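You operate a simulated robot arm through the tools that you are given. There is no shell and no other tool. Be economical: measure what you need, move in short steps, check, and stop when the job is done.

Carry out the task below with a simulated robot arm. There is one attempt and no reset: what you move stays moved.

TASK
Clear the blue place onto the serving tray.
Fine: tip all the cold coffee from the orange cup into the blue bowl, stand cup and bowl on the tray, and put the salt back in its well. The wet cup marks bare wood. Spill no more than 8 ml a pour or dip. China and glass break when dropped, knocked or squeezed. Drop and topple nothing. Set down upright: orange cup, salt shaker.

Only the result counts: the job must be done as asked and must still hold three seconds after the hand-in. Knocking over, shifting, dropping, spilling or breaking anything else fails it.

THE ROBOT
A 7-joint arm with a two-finger parallel gripper, fixed in place. Base frame: the origin is at the foot of the arm, x ahead of it, y to its left, z up; the work surface is at about z = 0.75. Readings come in m, degrees, newtons and seconds.
With the tool pointing down near the work surface it reaches from about 0.34 to 0.76 m from the base axis. Its first joint turns from -115.0 to 115.0 degrees. Payload 3.91 kg.
Tool frame: the origin (TCP) lies between the finger pads and is the grasp point; the fingertips stand 0.03 m ahead of it; z points along the fingers, y is the line along which they close. The gripper opens to 0.11 m. The fingers are 0.02 m wide and 0.01 m thick; the gripper's body (0.048 by 0.112 m) begins 0.055 m behind the TCP.
Orientation is told as [roll, pitch, yaw] about the base's x, y, z axes, in that order, counted from this pose: with the fingers straight down and closing along the base's y, the tool's x points along the base's -x, its y along +y and its z along -z.

THE INTERFACE
- The arm moves only by the tool nudge_tool. Its argument "moves" is a list of rows, each a list of 3 entries, a list of its own where there are three numbers: the gripper command, from -1 (shut) to 1 (fully open), values between in proportion, then the shift along the tool's x, y, z in m, then the turn, a rotation vector about the tool's x, y, z in degrees. In form: [[gripper, [x, y, z], [rx, ry, rz]], ...]. A call has 1 to 10 rows; each row is the pose to reach, as a shift and turn from the pose commanded when the call began, along the tool's axes at that moment. Each row takes 0.2 s and may step no farther than 0.05 m and 8.6 degrees from the row before; otherwise, or with a gripper value out of range, the whole call is refused. Where a pose cannot be reached the arm comes as near as it can. A force on the tool above 40 N (or 10 N above the force at the start of the call, whichever is more), or a blocked arm, ends the call early, and 0.2 s more pass. Each finger travels about 0.108 m/s and halts on what it meets, pressing with about 25 N; the grip force reading is that of the motor and also rises with nothing between the fingers. The clock runs only during rows and for 0.2 s after the last one: add rows that repeat a pose to give the fingers time. The reply holds the time, the measured pose of the TCP, the force on the tool along the base axes, the opening and the grip force, in the units named above and with some noise, with the torque about the TCP (base axes, N m) and any sound that the robot's microphone picked up, and new pictures: "show" is both (left out), scene, wrist or none.
- Cameras (640 x 400 px; columns grow to the right, rows downward): "scene" is fixed at [0.4067, -0.6631, 1.4763]; the picture's right is [0.99, -0.14, 0.00], its down [-0.13, -0.90, -0.42] and it looks along [0.06, 0.41, -0.91] (base axes); focal length 222 px, centre (320, 200). "wrist" rides on the gripper at [0.072, 0.017, -0.103] in the tool frame; the picture's right is [-0.23, 0.97, 0.00], its down [-0.76, -0.18, -0.62] and it looks along [-0.61, -0.14, 0.78] (tool axes); focal length 222 px, centre (320, 200). There is no depth. A picture from a camera that has moved, and an enlarged one, comes with that camera's place and axes in the base frame and with its lens. The place of the scene camera against the robot may be out by one fixed shift of up to 0.018 m in any direction.
- raise_lower(by): slides the trunk up (or, below 0, down) by that many m; the arm rides with it, the base frame stays. It gives what a move gives, with no picture.
- enlarge(camera, box): a new picture of the part [left, top, right, bottom] of that camera's present view, enlarged. It takes no simulated time.
- finish_job(): hands the job in; it is judged then, once.

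Go step by step. Nothing tells you positions but the pictures and the camera data: compare them with the known pose of the tool, close in by small moves and look again before you grip or let go. The budget is 120 turns and 200 pictures, counting those below and the enlarged ones. Unless the task says otherwise, let go and move clear before handing in, and close with one line.

The tools are called as name(argument=value, ...) on one line, values as JSON. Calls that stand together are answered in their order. nudge_tool: Moves the arm, as the interface text tells. Its arguments: {"type":"object","properties":{"moves":{"type":"array"},"show":{"type":"string","enum":["both","scene","wrist","none"]}},"required":["moves"]} The other tools are called the same way: raise_lower (by) slides the trunk up or down; enlarge (camera, box) takes an enlarged picture of a part of a camera's view; finish_job () hands the job in.

At the start:

```text
time_s: 0.0
ee_pos: [0.5871, -0.2829, 1.1141]
ee_rot: [0.0, 0.0, 0.0]
ft_force: [0.3, -0.7, -0.6]
ft_torque: [0.01, -0.01, -0.02]
grip_width: 0.1102
finger_force: 0.1
trunk travel left (down, up): [-0.675, 0.315]
```

scene: 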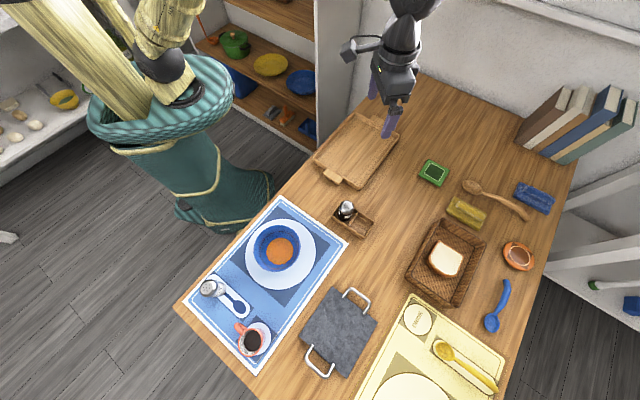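
wrist: 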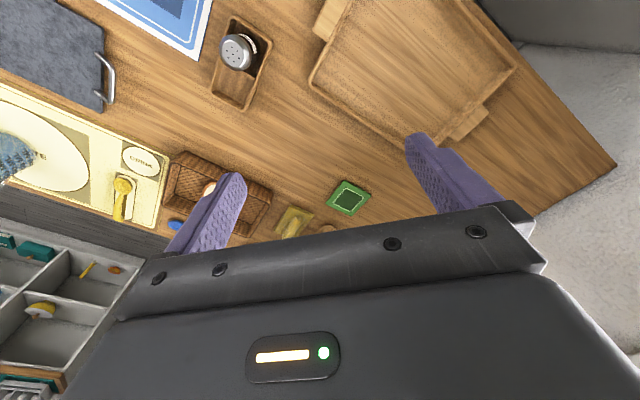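

I see the blue place mat with a blue bowl on a plate, the orange cup, a silver shaker and a spoon. There is also a small wooden caddy holding another shaker, and the tray behind it. I'll enlarge these areas first.

enlarge(camera="scene", box=[170, 180, 390, 380])

enlarge(camera="scene", box=[300, 90, 460, 250])

enlarge(camera="wrist", box=[160, 0, 360, 125])

```text
2.00 times, centred on (280, 280) of scene
camera zoom: at [0.4067, -0.6631, 1.4763], right [0.99, -0.14, 0.0], down [-0.13, -0.9, -0.42], along [0.06, 0.41, -0.91], focal length 444 px, centre (400, 40)
```

zoom: 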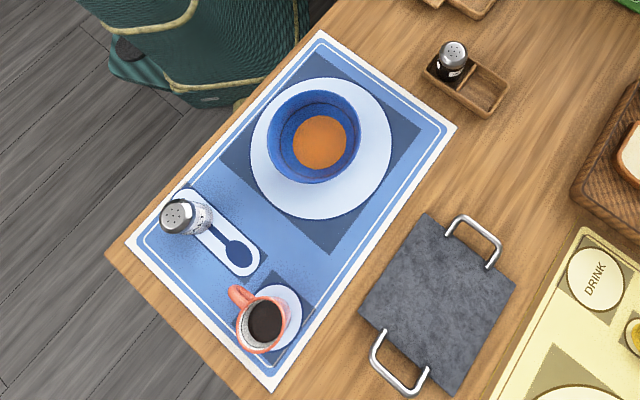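

```text
2.50 times, centred on (380, 170) of scene
camera zoom: at [0.4067, -0.6631, 1.4763], right [0.99, -0.14, 0.0], down [-0.13, -0.9, -0.42], along [0.06, 0.41, -0.91], focal length 556 px, centre (170, 275)
```

zoom: 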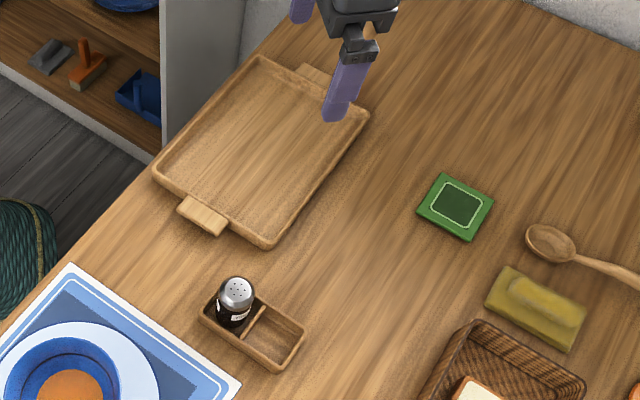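

```text
3.20 times, centred on (260, 62) of wrist
camera zoom: at [0.5145, -0.2656, 1.219], right [0.23, 0.97, 0.0], down [0.76, -0.18, 0.62], along [0.61, -0.14, -0.78], focal length 711 px, centre (512, 640)
```

zoom: 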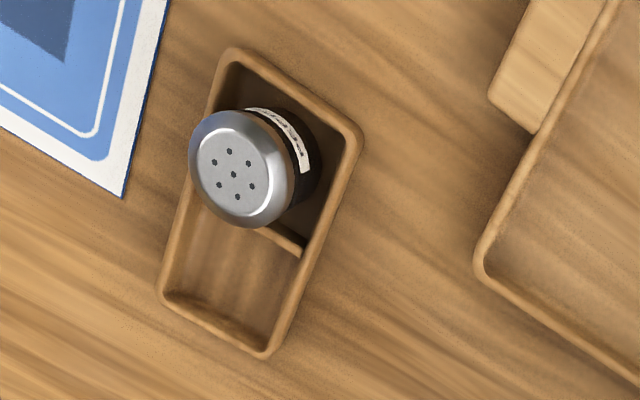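

The shaker on the mat is at about (0.12, -0.59), the cup at about (0.22, -0.73), the bowl at about (0.305, -0.505) and the caddy at about (0.5, -0.4). I'll move above the mat to see them up close.

nudge_tool(moves=[[1, [0.0387, -0.0267, 0.0114], [0, 0, 7]], [1, [0.0774, -0.0534, 0.0228], [0, 0, 14]], [1, [0.1161, -0.0801, 0.0342], [0, 0, 21]], [1, [0.1548, -0.1068, 0.0456], [0, 0, 28]], [1, [0.1935, -0.1335, 0.057], [0, 0, 35]], [1, [0.2322, -0.1602, 0.0684], [0, 0, 42]], [1, [0.2709, -0.1869, 0.0798], [0, 0, 49]], [1, [0.3096, -0.2136, 0.0912], [0, 0, 56]], [1, [0.3483, -0.2403, 0.1026], [0, 0, 63]], [1, [0.387, -0.267, 0.114], [0, 0, 70]]])

```text
time_s: 2.2
ee_pos: [0.2013, -0.5489, 1.0028]
ee_rot: [0.1, 0.0, -70.1]
ft_force: [-0.1, 0.3, -0.4]
ft_torque: [0.01, 0.0, 0.01]
grip_width: 0.1098
finger_force: 0.0
trunk travel left (down, up): [-0.675, 0.315]
camera wrist: at [0.1904, -0.4761, 1.1067], right [0.99, 0.12, 0.0], down [0.09, -0.78, 0.62], along [0.07, -0.62, -0.78], focal length 222 px, centre (320, 200)
```

scene: 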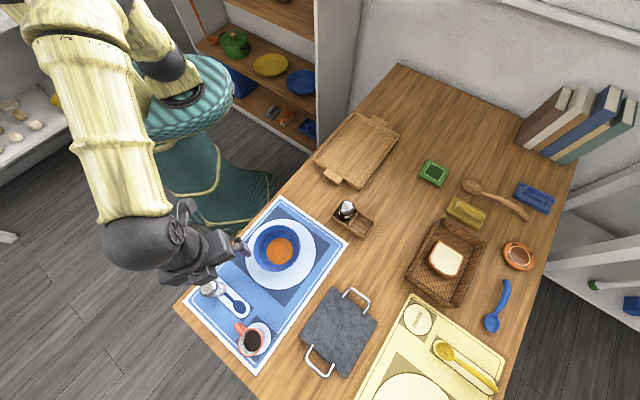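
wrist: 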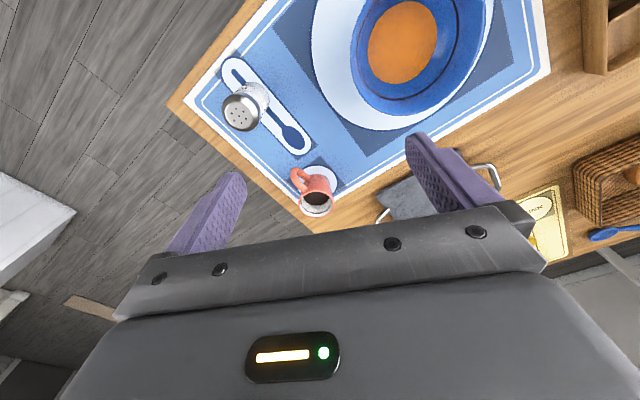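

From here I can see the shaker and the cup with the wrist camera. I'll enlarge both.

enlarge(camera="wrist", box=[190, 50, 350, 220])

enlarge(camera="scene", box=[320, 190, 380, 250])

enlarge(camera="scene", box=[190, 270, 290, 370])

```text
2.35 times, centred on (270, 135) of wrist
camera zoom: at [0.1904, -0.4761, 1.1067], right [0.99, 0.12, 0.0], down [0.09, -0.78, 0.62], along [0.07, -0.62, -0.78], focal length 523 px, centre (438, 353)
```

zoom: 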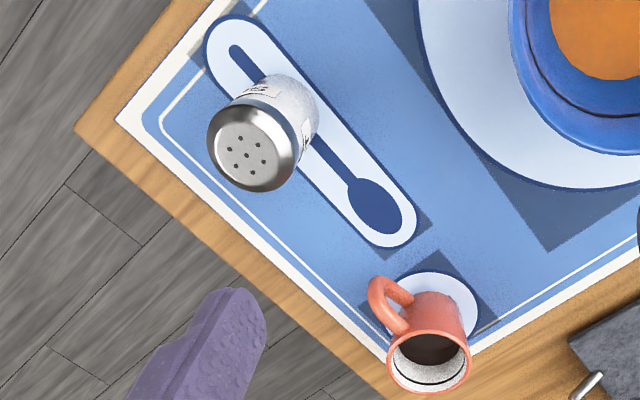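

```text
6.67 times, centred on (350, 220) of scene
camera zoom: at [0.4067, -0.6631, 1.4763], right [0.99, -0.14, 0.0], down [-0.13, -0.9, -0.42], along [0.06, 0.41, -0.91], focal length 1482 px, centre (120, 67)
```

zoom: 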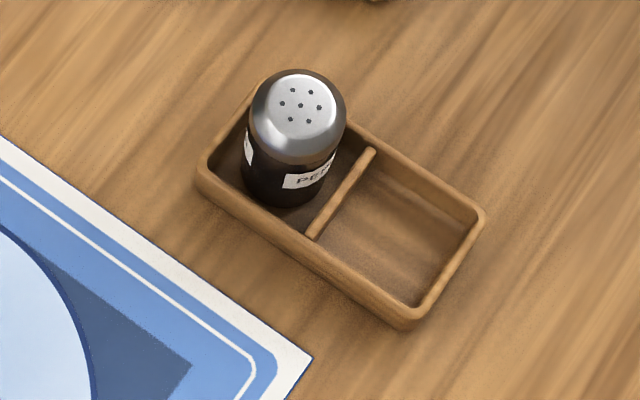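

```text
4.00 times, centred on (240, 320) of scene
camera zoom: at [0.4067, -0.6631, 1.4763], right [0.99, -0.14, 0.0], down [-0.13, -0.9, -0.42], along [0.06, 0.41, -0.91], focal length 889 px, centre (640, -280)
```

zoom: 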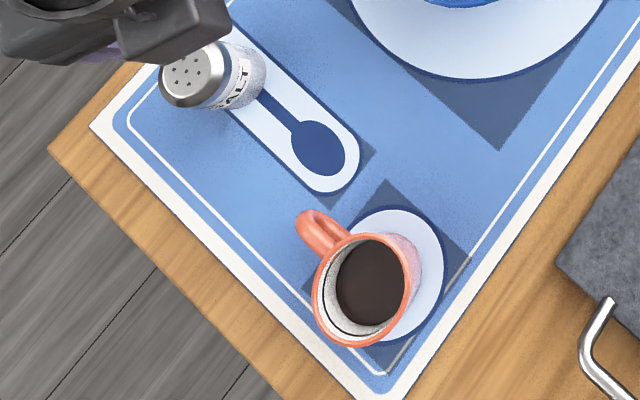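

The shaker on the mat reads SALT, and the one in the caddy reads PEPPER, so the salt goes in the empty well. I'll hover over the salt at about (0.104, -0.575) with the yaw turned to -45°.

nudge_tool(moves=[[1, [0.002, -0.025, 0.018], [0, 0, -6]], [1, [0.0044, -0.05, 0.036], [0, 0, -12]], [1, [0.0066, -0.075, 0.055], [0, 0, -18]], [1, [0.0087, -0.1001, 0.073], [0, 0, -25]], [1, [0.0087, -0.1001, 0.073], [0, 0, -25]]])

```text
time_s: 3.4
ee_pos: [0.1035, -0.574, 0.9282]
ee_rot: [0.0, -0.1, -44.9]
ft_force: [0.3, 0.8, -0.5]
ft_torque: [0.0, -0.01, 0.0]
grip_width: 0.1098
finger_force: 0.1
trunk travel left (down, up): [-0.675, 0.315]
camera wrist: at [0.0634, -0.5112, 1.0326], right [0.85, 0.53, 0.0], down [0.41, -0.66, 0.62], along [0.33, -0.53, -0.78], focal length 222 px, centre (320, 200)
```

scene: 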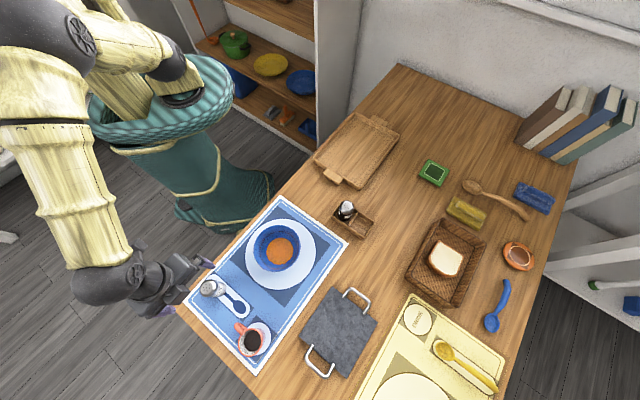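
wrist: 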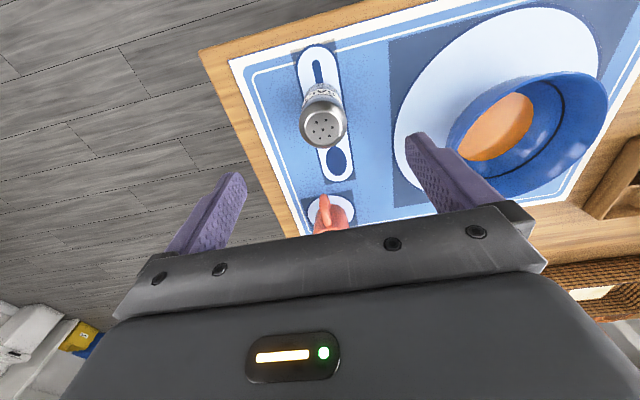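

The salt is centred at about (0.104, -0.572). I'll go down to the grip height of about 0.825 and check before closing.

nudge_tool(moves=[[1, [0.0, 0.0, 0.04], [0, 0, 0]], [1, [0.0, 0.0, 0.075], [0, 0, 0]], [1, [-0.001, 0.001, 0.103], [0, 0, 0]], [1, [-0.001, 0.001, 0.103], [0, 0, 0]]])

```text
time_s: 4.4
ee_pos: [0.1051, -0.5759, 0.8235]
ee_rot: [0.0, 0.0, -45.0]
ft_force: [-0.1, 0.2, -1.3]
ft_torque: [0.01, -0.01, 0.0]
grip_width: 0.1099
finger_force: 0.1
trunk travel left (down, up): [-0.675, 0.315]
camera wrist: at [0.0644, -0.5133, 0.9286], right [0.85, 0.53, 0.0], down [0.41, -0.66, 0.62], along [0.33, -0.53, -0.78], focal length 222 px, centre (320, 200)
```

scene: 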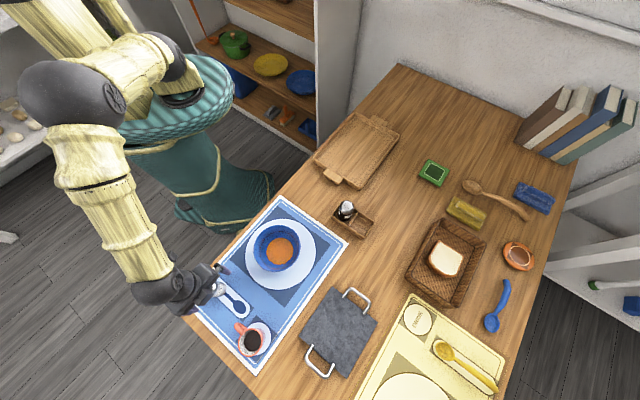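
wrist: 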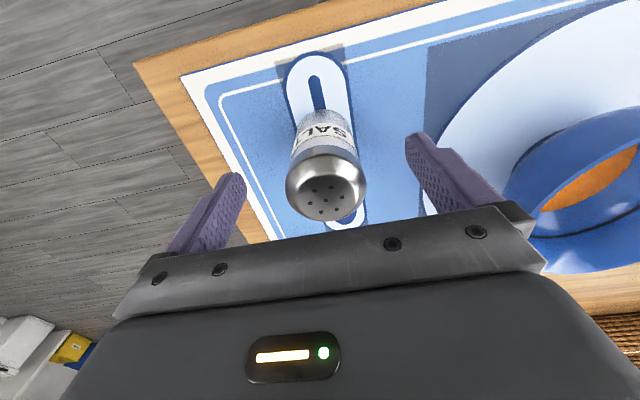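

The salt sits between the fingers, with its top at about z = 0.83. I'll go 8 mm lower and close.

nudge_tool(moves=[[1, [0.0, 0.0, 0.008], [0, 0, 0]], [0.0, [0.0, 0.0, 0.008], [0, 0, 0]], [-0.4, [0.0, 0.0, 0.008], [0, 0, 0]], [-1, [0.0, 0.0, 0.008], [0, 0, 0]], [-1, [0.0, 0.0, 0.008], [0, 0, 0]]], show="wrist")

```text
time_s: 5.6
ee_pos: [0.1045, -0.5764, 0.8151]
ee_rot: [0.0, 0.0, -45.0]
ft_force: [-0.7, -0.9, 0.6]
ft_torque: [-0.06, -0.01, 0.03]
grip_width: 0.0436
finger_force: 24.3
trunk travel left (down, up): [-0.675, 0.315]
camera wrist: at [0.0635, -0.5129, 0.9205], right [0.85, 0.53, 0.0], down [0.41, -0.66, 0.62], along [0.33, -0.53, -0.78], focal length 222 px, centre (320, 200)
```

wrist: 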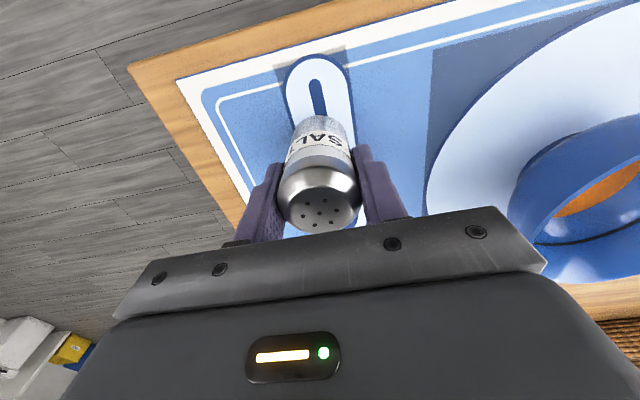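

The salt is held, with a width of 0.044. I'll lift it and carry it high toward the empty well, at about (0.567, -0.441).

nudge_tool(moves=[[-1, [0.0, 0.0, -0.02], [0, 0, 0]], [-1, [0.0, 0.0, -0.06], [0, 0, 0]], [-1, [0.0, 0.0, -0.105], [0, 0, 0]], [-1, [0.0, 0.0, -0.15], [0, 0, 0]], [-1, [-0.0205, 0.0375, -0.16], [0, 0, 0]], [-1, [-0.041, 0.075, -0.16], [0, 0, 0]], [-1, [-0.0633, 0.1157, -0.16], [0, 0, 0]], [-1, [-0.0857, 0.1566, -0.16], [0, 0, 0]], [-1, [-0.108, 0.1973, -0.16], [0, 0, 0]], [-1, [-0.1303, 0.238, -0.16], [0, 0, 0]]], show="none")

nudge_tool(moves=[[-1, [-0.022, 0.0405, 0], [0, 0, 0]], [-1, [-0.044, 0.081, 0], [0, 0, 0]], [-1, [-0.066, 0.1215, 0], [0, 0, 0]], [-1, [-0.086, 0.155, 0], [0, 0, 0]], [-1, [-0.1, 0.18, 0], [0, 0, 0]], [-1, [-0.1, 0.182, 0.02], [0, 0, 0]], [-1, [-0.1, 0.182, 0.04], [0, 0, 0]]])

```text
time_s: 7.8
ee_pos: [0.3686, -0.5004, 0.9763]
ee_rot: [-0.1, 0.0, -45.0]
ft_force: [-0.1, 0.0, -1.7]
ft_torque: [0.0, 0.0, 0.02]
grip_width: 0.0437
finger_force: 25.0
trunk travel left (down, up): [-0.675, 0.315]
```

```text
time_s: 9.4
ee_pos: [0.5671, -0.4421, 0.9352]
ee_rot: [0.1, 0.0, -45.0]
ft_force: [0.3, 0.5, -1.7]
ft_torque: [0.01, 0.02, 0.0]
grip_width: 0.0434
finger_force: 25.4
trunk travel left (down, up): [-0.675, 0.315]
camera wrist: at [0.5266, -0.3784, 1.0396], right [0.85, 0.53, 0.0], down [0.41, -0.66, 0.62], along [0.33, -0.53, -0.78], focal length 222 px, centre (320, 200)
```

scene: 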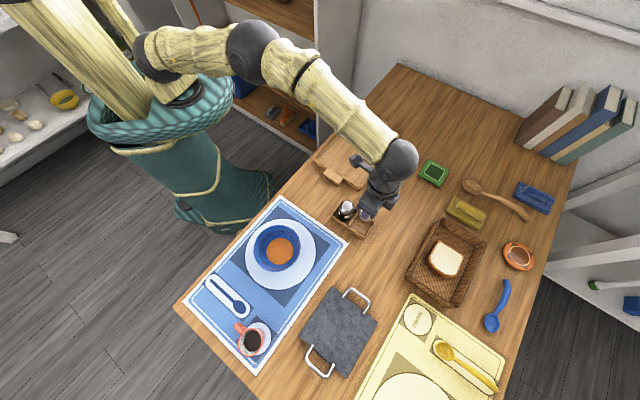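
wrist: 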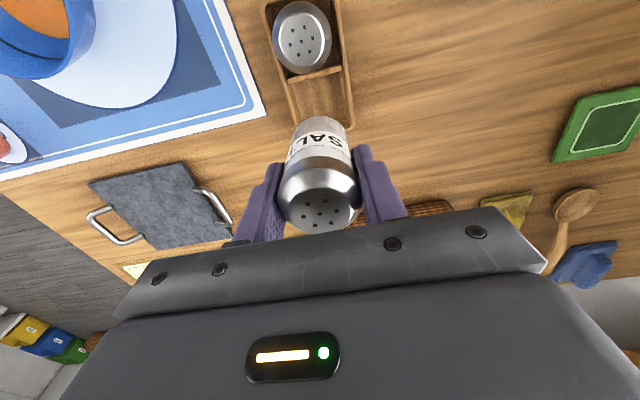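

enlarge(camera="wrist", box=[240, 0, 400, 200])

```text
2.00 times, centred on (320, 100) of wrist
camera zoom: at [0.5266, -0.3784, 1.0396], right [0.85, 0.53, 0.0], down [0.41, -0.66, 0.62], along [0.33, -0.53, -0.78], focal length 444 px, centre (320, 400)
```

zoom: 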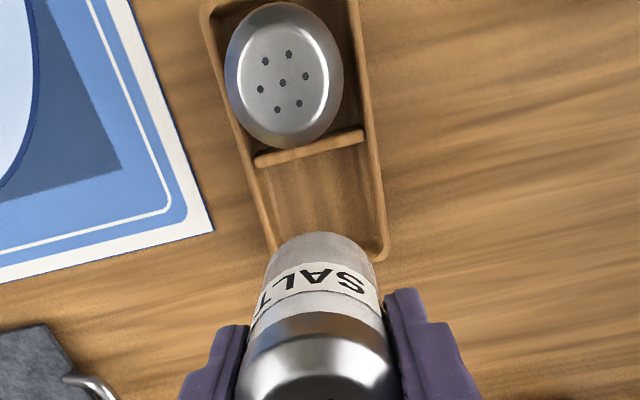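

The well centre comes out at about (0.568, -0.440). I'll shift slightly and lower to just above the rim, then check.

nudge_tool(moves=[[-1, [0.003, 0.002, 0.03], [0, 0, 0]], [-1, [0.003, 0.002, 0.055], [0, 0, 0]], [-1, [0.003, 0.002, 0.075], [0, 0, 0]], [-1, [0.003, 0.002, 0.075], [0, 0, 0]]])

enlarge(camera="wrist", box=[240, 60, 400, 260])

enlarge(camera="scene", box=[310, 170, 410, 250])

```text
time_s: 10.4
ee_pos: [0.5651, -0.4386, 0.8613]
ee_rot: [0.0, 0.0, -45.0]
ft_force: [0.1, 0.8, -2.0]
ft_torque: [0.03, 0.01, -0.01]
grip_width: 0.0433
finger_force: 25.4
trunk travel left (down, up): [-0.675, 0.315]
camera wrist: at [0.5243, -0.375, 0.9652], right [0.85, 0.53, 0.0], down [0.41, -0.66, 0.62], along [0.33, -0.53, -0.78], focal length 222 px, centre (320, 200)
```

scene: 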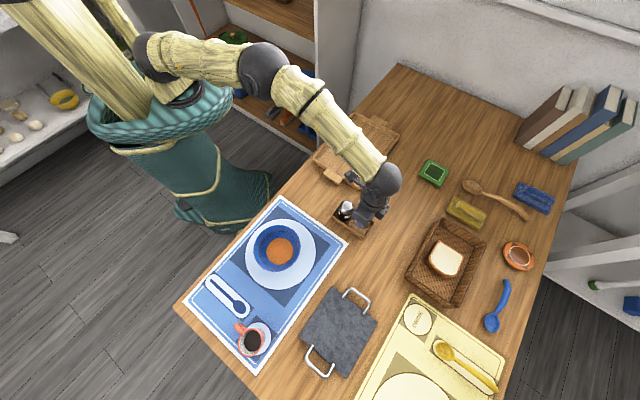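
wrist: 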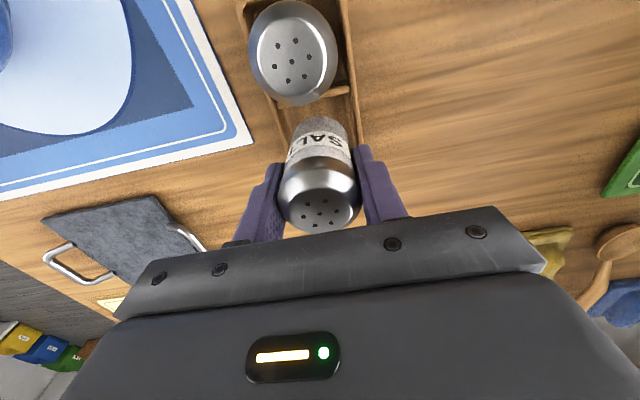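

```text
2.00 times, centred on (320, 160) of wrist
camera zoom: at [0.5243, -0.375, 0.9652], right [0.85, 0.53, 0.0], down [0.41, -0.66, 0.62], along [0.33, -0.53, -0.78], focal length 444 px, centre (320, 280)
```

zoom: 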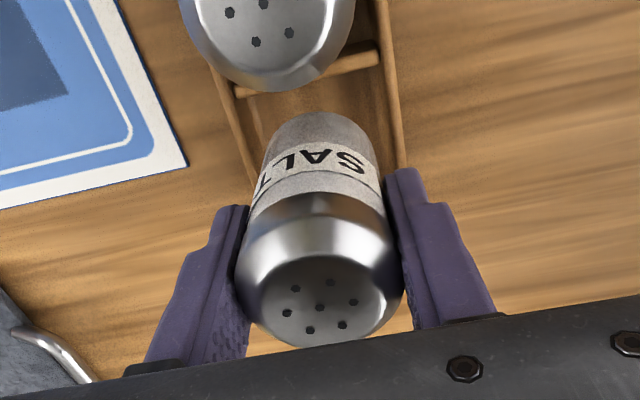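

```text
5.00 times, centred on (360, 210) of scene
camera zoom: at [0.4067, -0.6631, 1.4763], right [0.99, -0.14, 0.0], down [-0.13, -0.9, -0.42], along [0.06, 0.41, -0.91], focal length 1111 px, centre (120, 150)
```

zoom: 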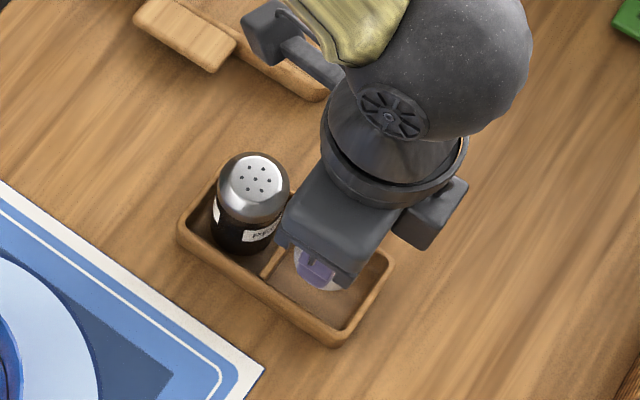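

Alignment looks good in both directions. I'll lower gently into the well.

nudge_tool(moves=[[-1, [-0.001, 0.0005, 0.012], [0, 0, 0]], [-1, [-0.001, 0.0005, 0.022], [0, 0, 0]], [-1, [-0.001, 0.0005, 0.03], [0, 0, 0]], [-1, [-0.001, 0.0005, 0.034], [0, 0, 0]]], show="wrist")

```text
time_s: 11.4
ee_pos: [0.5655, -0.4386, 0.827]
ee_rot: [0.0, 0.0, -45.0]
ft_force: [0.0, 0.8, -0.8]
ft_torque: [0.01, 0.01, -0.03]
grip_width: 0.0434
finger_force: 24.9
trunk travel left (down, up): [-0.675, 0.315]
camera wrist: at [0.5248, -0.3752, 0.9318], right [0.85, 0.53, 0.0], down [0.41, -0.66, 0.62], along [0.33, -0.53, -0.78], focal length 222 px, centre (320, 200)
```

wrist: 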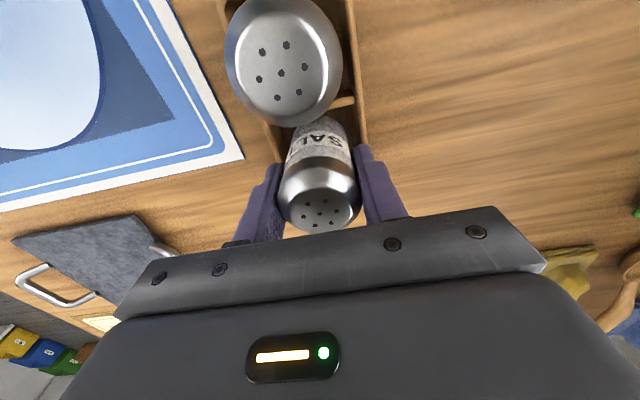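

nudge_tool(moves=[[-1, [0, 0, 0.002], [0, 0, 0]], [-1, [0, 0, 0.004], [0, 0, 0]]], show="none")

```text
time_s: 12.0
ee_pos: [0.5649, -0.4383, 0.8233]
ee_rot: [0.0, -0.1, -44.9]
ft_force: [0.2, -0.2, -1.8]
ft_torque: [0.02, -0.01, -0.01]
grip_width: 0.0433
finger_force: 24.8
trunk travel left (down, up): [-0.675, 0.315]
```

There is no contact yet, so I'll keep lowering gently.

nudge_tool(moves=[[-1, [0, 0, 0.0015], [0, 0, 0]], [-1, [0, 0, 0.003], [0, 0, 0]]], show="none")

```text
time_s: 12.6
ee_pos: [0.5656, -0.438, 0.8206]
ee_rot: [-0.1, 0.0, -45.0]
ft_force: [0.3, 0.3, -2.0]
ft_torque: [0.01, -0.03, -0.01]
grip_width: 0.0435
finger_force: 25.0
trunk travel left (down, up): [-0.675, 0.315]
```

nudge_tool(moves=[[-1, [0, 0, 0.0015], [0, 0, 0]], [-1, [0, 0, 0.003], [0, 0, 0]]], show="none")

```text
time_s: 13.2
ee_pos: [0.5656, -0.4383, 0.8197]
ee_rot: [0.1, -0.1, -45.0]
ft_force: [-1.8, 1.0, 12.5]
ft_torque: [0.15, 0.34, -0.02]
grip_width: 0.0434
finger_force: 24.6
trunk travel left (down, up): [-0.675, 0.315]
```

The salt is on the well floor (12 N). I'll ease off and release it gently.

nudge_tool(moves=[[-1, [0, 0, -0.0015], [0, 0, 0]], [-0.1, [0, 0, -0.0015], [0, 0, 0]], [0.2, [0, 0, -0.0015], [0, 0, 0]], [0.4, [0, 0, -0.0015], [0, 0, 0]], [0.4, [0, 0, -0.0015], [0, 0, 0]]], show="wrist")

```text
time_s: 14.4
ee_pos: [0.5657, -0.437, 0.8188]
ee_rot: [0.0, 0.0, -45.0]
ft_force: [-0.4, 0.4, -0.1]
ft_torque: [0.02, 0.0, 0.01]
grip_width: 0.0769
finger_force: 0.1
trunk travel left (down, up): [-0.675, 0.315]
camera wrist: at [0.525, -0.3748, 0.9235], right [0.85, 0.53, 0.0], down [0.41, -0.66, 0.62], along [0.33, -0.53, -0.78], focal length 222 px, centre (320, 200)
```

wrist: 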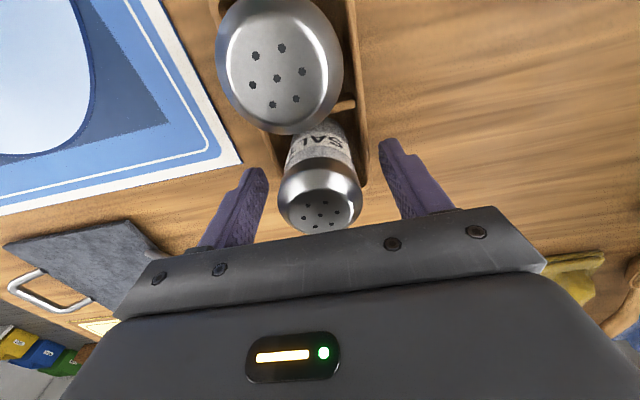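

Released and upright. I'll rise straight up and check that the salt stands properly.

nudge_tool(moves=[[0.4, [0, 0, -0.03], [0, 0, 0]], [0.4, [0, 0, -0.07], [0, 0, 0]], [0.6, [0, 0, -0.11], [0, 0, 0]], [1, [0, 0, -0.15], [0, 0, 0]], [1, [0.05, 0, -0.18], [0, 0, 0]], [1, [0.1, 0, -0.2], [0, 0, 0]]])

enlarge(camera="wrist", box=[240, 0, 440, 150])

```text
refused: row 5 steps farther than a row can; nothing moved
```

```text
2.67 times, centred on (340, 75) of wrist
camera zoom: at [0.525, -0.3748, 0.9235], right [0.85, 0.53, 0.0], down [0.41, -0.66, 0.62], along [0.33, -0.53, -0.78], focal length 592 px, centre (267, 533)
```

zoom: 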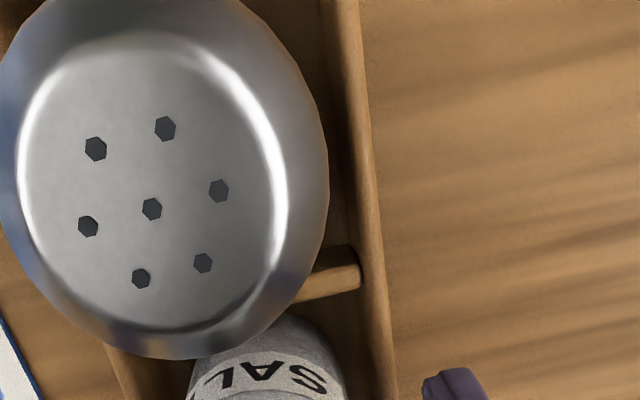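

The salt sits upright in its well. I'll rise, back off, then head for the cup.

nudge_tool(moves=[[0.4, [0, 0, -0.03], [0, 0, 0]], [0.4, [0, 0, -0.07], [0, 0, 0]], [0.6, [0, 0, -0.11], [0, 0, 0]], [1, [0, 0, -0.15], [0, 0, 0]], [1, [0.02, -0.03, -0.18], [0, 0, 0]], [1, [0.04, -0.06, -0.2], [0, 0, 0]], [1, [0.06, -0.1, -0.2], [0, 0, 0]], [1, [0.08, -0.14, -0.2], [0, 0, 0]]])

enlarge(camera="scene", box=[310, 170, 410, 250])

```text
time_s: 16.2
ee_pos: [0.4076, -0.4798, 1.0182]
ee_rot: [0.1, 0.0, -44.8]
ft_force: [-1.2, -0.6, -0.7]
ft_torque: [0.01, -0.01, 0.03]
grip_width: 0.11
finger_force: 0.1
trunk travel left (down, up): [-0.675, 0.315]
camera wrist: at [0.3677, -0.4175, 1.1229], right [0.85, 0.53, 0.0], down [0.41, -0.66, 0.62], along [0.33, -0.53, -0.78], focal length 222 px, centre (320, 200)
```

scene: 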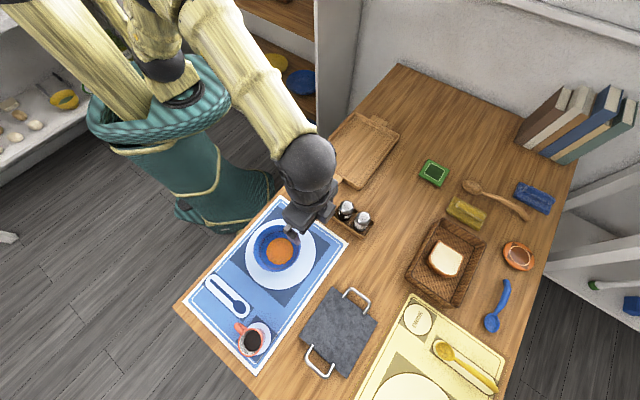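
wrist: 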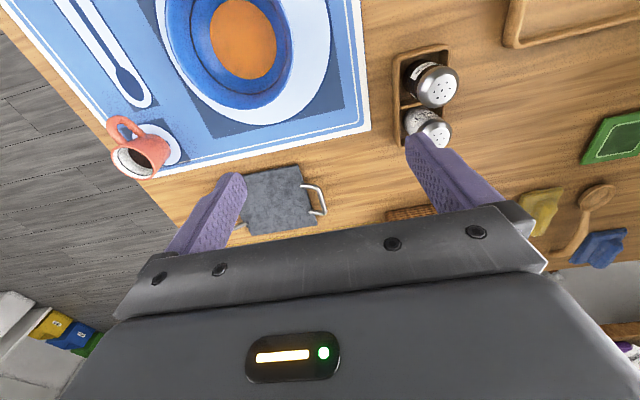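

```text
5.00 times, centred on (360, 210) of scene
camera zoom: at [0.4067, -0.6631, 1.4763], right [0.99, -0.14, 0.0], down [-0.13, -0.9, -0.42], along [0.06, 0.41, -0.91], focal length 1111 px, centre (120, 150)
```

zoom: 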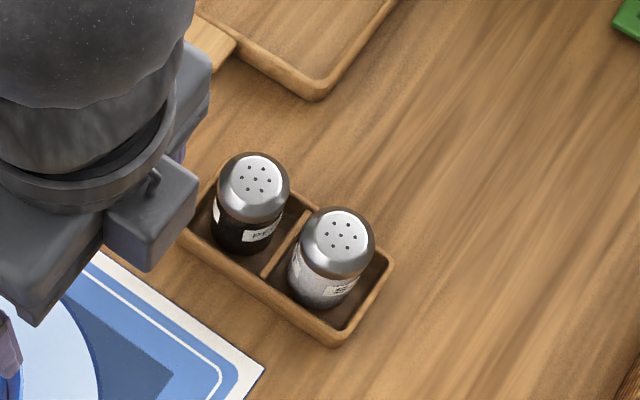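

The salt stands correctly in its well. The cup is at about (0.213, -0.715) with its rim at z ≈ 0.815 and its handle pointing back to the left. I'll move near it, then tilt the hand for a side grip.

nudge_tool(moves=[[1, [0.0127, -0.041, 0.003], [0, 0, 2]], [1, [0.0253, -0.082, 0.006], [0, 0, 4]], [1, [0.038, -0.123, 0.009], [0, 0, 6]], [1, [0.0506, -0.164, 0.012], [0, 0, 8]], [1, [0.0633, -0.205, 0.015], [0, 0, 10]], [1, [0.0759, -0.246, 0.018], [0, 0, 12]], [1, [0.0759, -0.246, 0.018], [0, 0, 12]]], show="none")

nudge_tool(moves=[[1, [0, 0, 0], [0, -7.5, 0]], [1, [0, 0, 0], [0, -15, 0]], [1, [0, 0, 0], [0, -22.5, 0]], [1, [0, 0, 0], [0, -30, 0]], [1, [0, 0, 0], [0, -37.5, 0]], [1, [0, 0, 0], [0, -45, 0]], [1, [0, 0, 0], [0, -45, 0]]])

```text
time_s: 17.8
ee_pos: [0.1823, -0.602, 1.0019]
ee_rot: [0.0, 0.1, -57.0]
ft_force: [0.5, -0.7, 0.4]
ft_torque: [0.03, -0.02, 0.03]
grip_width: 0.1101
finger_force: 0.0
trunk travel left (down, up): [-0.675, 0.315]
```

```text
time_s: 19.4
ee_pos: [0.1821, -0.6007, 1.0004]
ee_rot: [0.0, -45.0, -57.0]
ft_force: [-0.4, 0.4, -0.3]
ft_torque: [-0.03, -0.02, 0.0]
grip_width: 0.11
finger_force: 0.2
trunk travel left (down, up): [-0.675, 0.315]
camera wrist: at [0.1274, -0.4877, 1.0235], right [0.9, 0.4, 0.16], down [-0.1, -0.18, 0.98], along [0.42, -0.9, -0.12], focal length 222 px, centre (320, 200)
```

scene: 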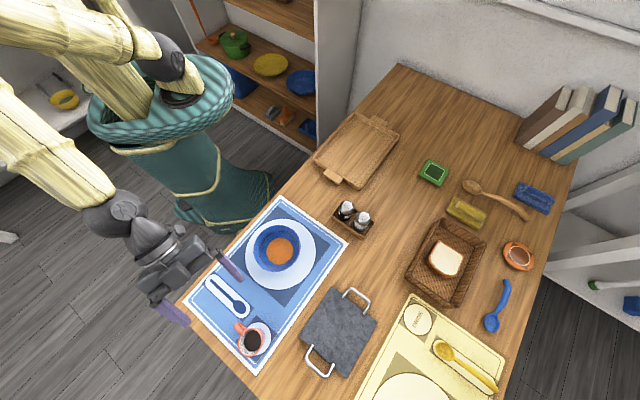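
wrist: 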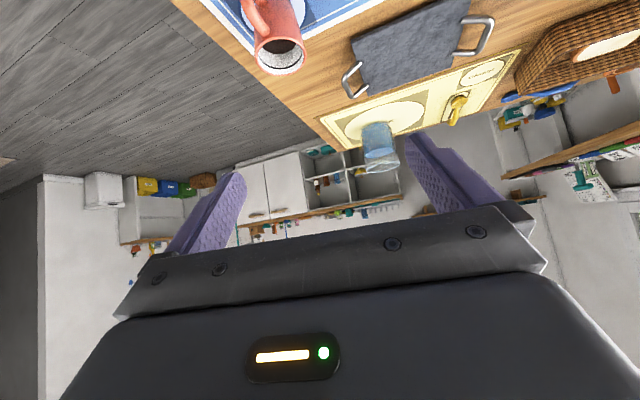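

The tilt works. I'll move to a stand-off 0.12 m behind the cup along the tool axis.

nudge_tool(moves=[[1, [0.0167, -0.009, 0.0265], [0, 0, 0]], [1, [0.0333, -0.018, 0.053], [0, 0, 0]], [1, [0.05, -0.027, 0.08], [0, 0, 0]], [1, [0.0666, -0.036, 0.106], [0, 0, 0]], [1, [0.0666, -0.036, 0.106], [0, 0, 0]]])

enlarge(camera="scene", box=[150, 240, 290, 380])

```text
time_s: 20.6
ee_pos: [0.1682, -0.6423, 0.8772]
ee_rot: [0.1, -45.0, -57.0]
ft_force: [-0.6, 0.1, -0.5]
ft_torque: [0.01, 0.0, -0.01]
grip_width: 0.1098
finger_force: 0.0
trunk travel left (down, up): [-0.675, 0.315]
camera wrist: at [0.1133, -0.5298, 0.8993], right [0.9, 0.4, 0.16], down [-0.1, -0.18, 0.98], along [0.42, -0.9, -0.12], focal length 222 px, centre (320, 200)
```

scene: 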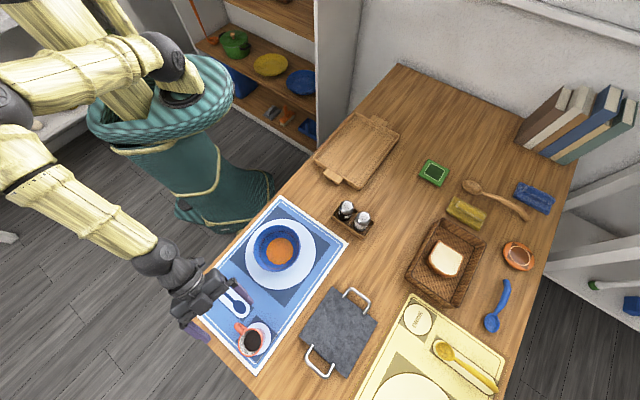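
wrist: 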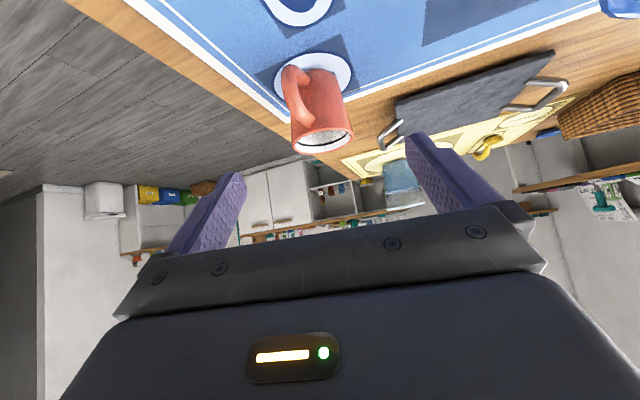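

```text
2.86 times, centred on (220, 310) of scene
camera zoom: at [0.4067, -0.6631, 1.4763], right [0.99, -0.14, 0.0], down [-0.13, -0.9, -0.42], along [0.06, 0.41, -0.91], focal length 635 px, centre (606, -114)
```

zoom: 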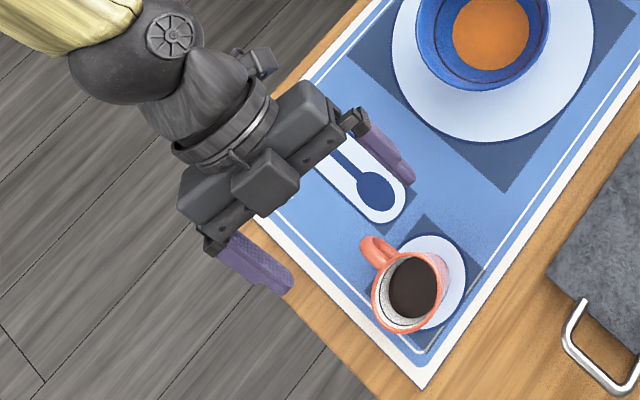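

The cup is laterally centred, with a rim about 63 mm wide. I'll advance along the tool axis most of the way and check.

nudge_tool(moves=[[1, [-0.001, -0.002, 0.03], [0, 0, 0]], [1, [-0.002, -0.002, 0.06], [0, 0, 0]], [1, [-0.002, -0.002, 0.085], [0, 0, 0]], [1, [-0.002, -0.002, 0.085], [0, 0, 0]]])

enlarge(camera="scene", box=[180, 260, 290, 370])

```text
time_s: 21.6
ee_pos: [0.1995, -0.6964, 0.8173]
ee_rot: [0.1, -45.0, -57.0]
ft_force: [0.0, 0.4, 0.4]
ft_torque: [-0.02, -0.03, -0.03]
grip_width: 0.11
finger_force: 0.1
trunk travel left (down, up): [-0.675, 0.315]
camera wrist: at [0.1454, -0.5832, 0.8406], right [0.9, 0.4, 0.16], down [-0.1, -0.18, 0.98], along [0.42, -0.9, -0.12], focal length 222 px, centre (320, 200)
```

scene: 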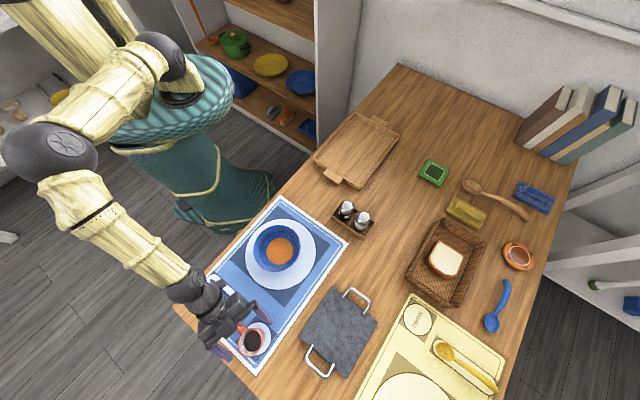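
wrist: 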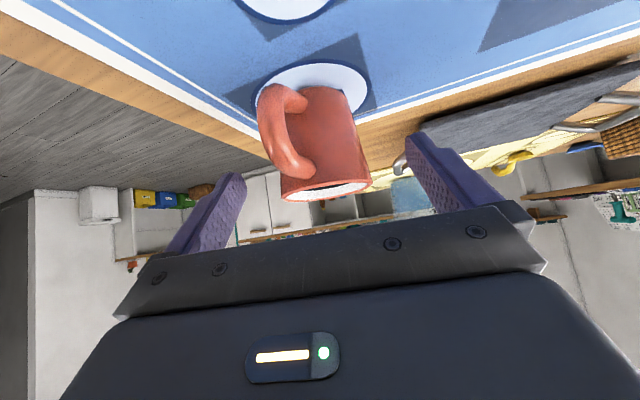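

```text
3.64 times, centred on (235, 315) of scene
camera zoom: at [0.4067, -0.6631, 1.4763], right [0.99, -0.14, 0.0], down [-0.13, -0.9, -0.42], along [0.06, 0.41, -0.91], focal length 808 px, centre (629, -218)
```

zoom: 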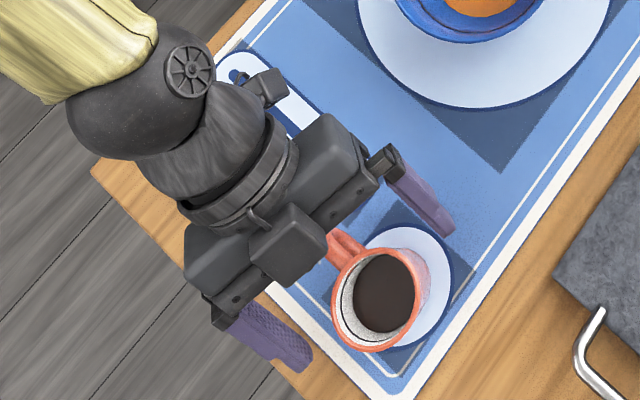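

Still centred. I'll make the final 34 mm advance in small steps.

nudge_tool(moves=[[1, [0, 0.0, 0.012], [0, 0, 0]], [1, [0, 0, 0.024], [0, 0, 0]], [1, [0, 0, 0.033], [0, 0, 0]], [1, [0, 0, 0.033], [0, 0, 0]]])

enlarge(camera="scene", box=[200, 280, 290, 370])

```text
time_s: 22.6
ee_pos: [0.2124, -0.7179, 0.7958]
ee_rot: [0.1, -45.0, -57.1]
ft_force: [-0.3, 0.1, -0.1]
ft_torque: [-0.02, 0.01, -0.02]
grip_width: 0.1097
finger_force: 0.0
trunk travel left (down, up): [-0.675, 0.315]
camera wrist: at [0.1571, -0.6035, 0.8186], right [0.9, 0.4, 0.16], down [-0.1, -0.18, 0.98], along [0.42, -0.9, -0.12], focal length 222 px, centre (320, 200)
```

scene: 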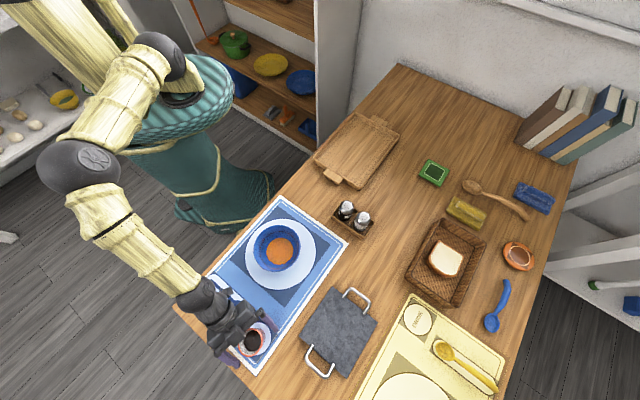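
wrist: 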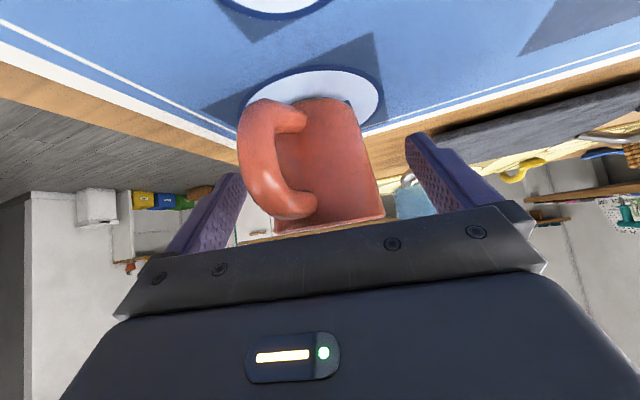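

```text
4.44 times, centred on (245, 325) of scene
camera zoom: at [0.4067, -0.6631, 1.4763], right [0.99, -0.14, 0.0], down [-0.13, -0.9, -0.42], along [0.06, 0.41, -0.91], focal length 988 px, centre (653, -356)
```

zoom: 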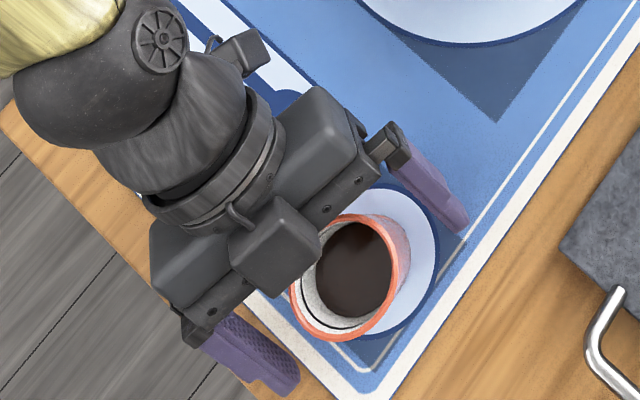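

The cup is between the fingers, perhaps 3 mm toward +y. I'll shift 3 mm and close gradually while watching the grip force.

nudge_tool(moves=[[1, [0, 0.003, 0], [0, 0, 0]], [0.5, [0, 0.003, 0], [0, 0, 0]], [0.3, [0, 0.003, 0], [0, 0, 0]], [0.2, [0, 0.003, 0], [0, 0, 0]], [0.12, [0, 0.003, 0], [0, 0, 0]], [0.12, [0, 0.003, 0], [0, 0, 0]]])

```text
time_s: 24.0
ee_pos: [0.214, -0.7154, 0.7961]
ee_rot: [0.0, -44.9, -56.9]
ft_force: [0.7, 0.3, 0.2]
ft_torque: [0.01, 0.01, 0.02]
grip_width: 0.0617
finger_force: 0.1
trunk travel left (down, up): [-0.675, 0.315]
camera wrist: at [0.1598, -0.6017, 0.8187], right [0.9, 0.4, 0.16], down [-0.1, -0.18, 0.98], along [0.42, -0.9, -0.12], focal length 222 px, centre (320, 200)
```

scene: 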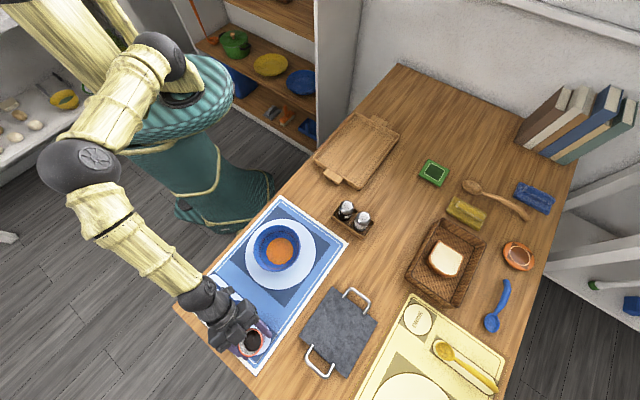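
wrist: 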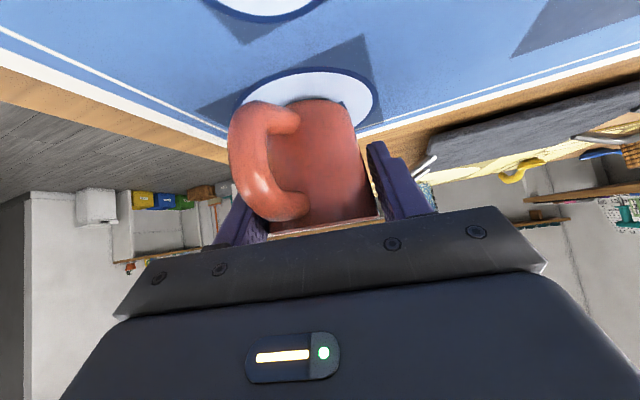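

No contact yet at 0.0617. I'll close further in small steps.

nudge_tool(moves=[[0.08, [0, 0, 0], [0, 0, 0]], [0.06, [0, 0, 0], [0, 0, 0]]], show="none")

nudge_tool(moves=[[0.03, [0, 0, 0], [0, 0, 0]], [0.0, [0, 0, 0], [0, 0, 0]]], show="wrist")

```text
time_s: 24.6
ee_pos: [0.215, -0.7155, 0.7951]
ee_rot: [0.0, -45.0, -57.1]
ft_force: [-1.3, -1.0, -0.5]
ft_torque: [0.01, 0.04, -0.02]
grip_width: 0.0594
finger_force: 0.9
trunk travel left (down, up): [-0.675, 0.315]
```

```text
time_s: 25.2
ee_pos: [0.2142, -0.7152, 0.7963]
ee_rot: [0.0, -45.0, -57.0]
ft_force: [-0.7, 0.0, 0.4]
ft_torque: [-0.03, 0.07, 0.01]
grip_width: 0.0585
finger_force: 25.4
trunk travel left (down, up): [-0.675, 0.315]
camera wrist: at [0.1597, -0.6018, 0.8188], right [0.9, 0.4, 0.16], down [-0.1, -0.18, 0.98], along [0.42, -0.9, -0.12], focal length 222 px, centre (320, 200)
```

wrist: 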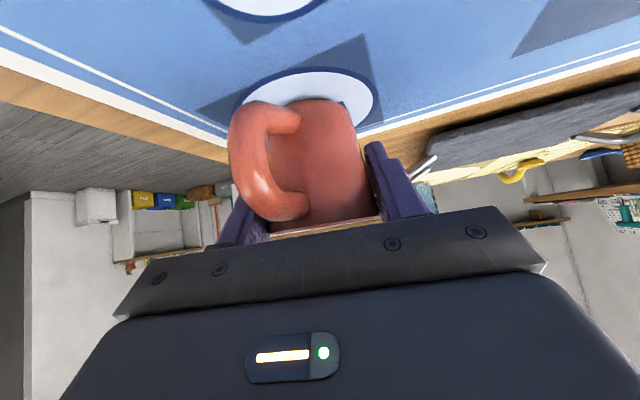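

The cup is gripped (0.0585 m, 25 N). I'll lift it straight up, gently.

nudge_tool(moves=[[0, [-0.0035, 0, -0.0035], [0, 0, 0]], [0, [-0.012, 0, -0.012], [0, 0, 0]], [0, [-0.025, 0, -0.025], [0, 0, 0]], [0, [-0.04, 0, -0.04], [0, 0, 0]], [0, [-0.056, 0, -0.056], [0, 0, 0]], [0, [-0.072, 0, -0.072], [0, 0, 0]], [0, [-0.086, 0, -0.086], [0, 0, 0]], [0, [-0.098, 0, -0.098], [0, 0, 0]], [0, [-0.106, 0, -0.106], [0, 0, 0]]])

enlarge(camera="scene", box=[160, 230, 320, 360])

```text
time_s: 27.2
ee_pos: [0.2141, -0.7141, 0.9468]
ee_rot: [0.1, -44.9, -57.0]
ft_force: [1.1, -0.3, -2.5]
ft_torque: [0.0, -0.01, -0.03]
grip_width: 0.0573
finger_force: 24.9
trunk travel left (down, up): [-0.675, 0.315]
camera wrist: at [0.1603, -0.6011, 0.9695], right [0.9, 0.4, 0.16], down [-0.1, -0.18, 0.98], along [0.42, -0.9, -0.12], focal length 222 px, centre (320, 200)
```

scene: 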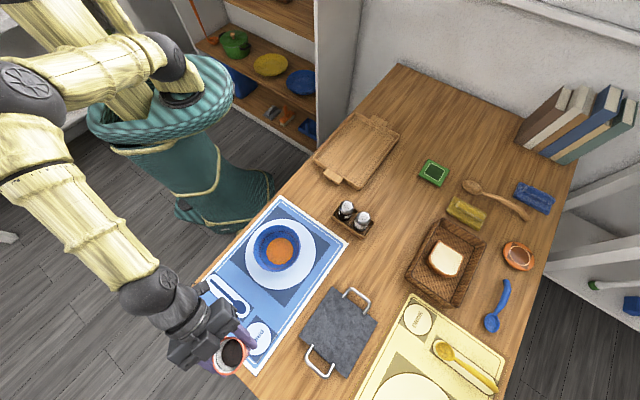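
wrist: 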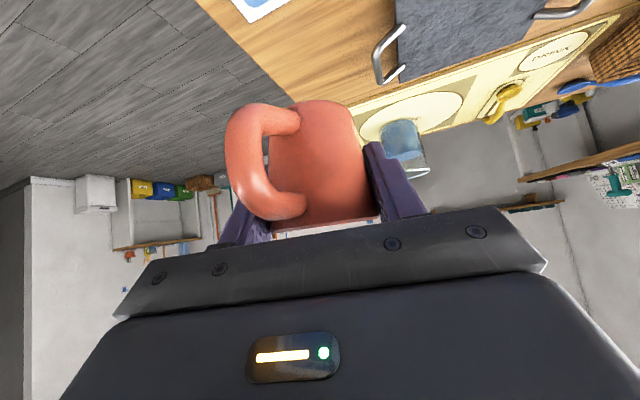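

```text
3.08 times, centred on (240, 295) of scene
camera zoom: at [0.4067, -0.6631, 1.4763], right [0.99, -0.14, 0.0], down [-0.13, -0.9, -0.42], along [0.06, 0.41, -0.91], focal length 684 px, centre (566, -92)
```

zoom: 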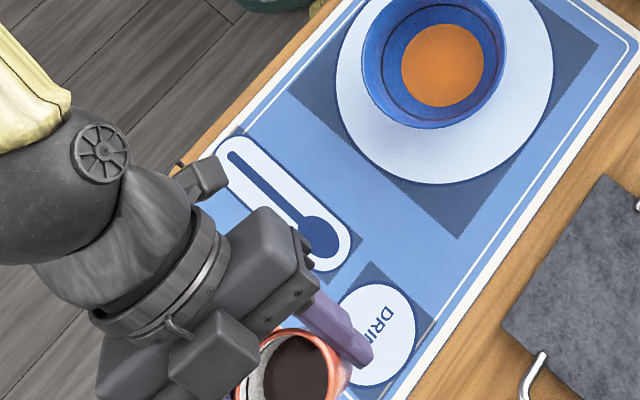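

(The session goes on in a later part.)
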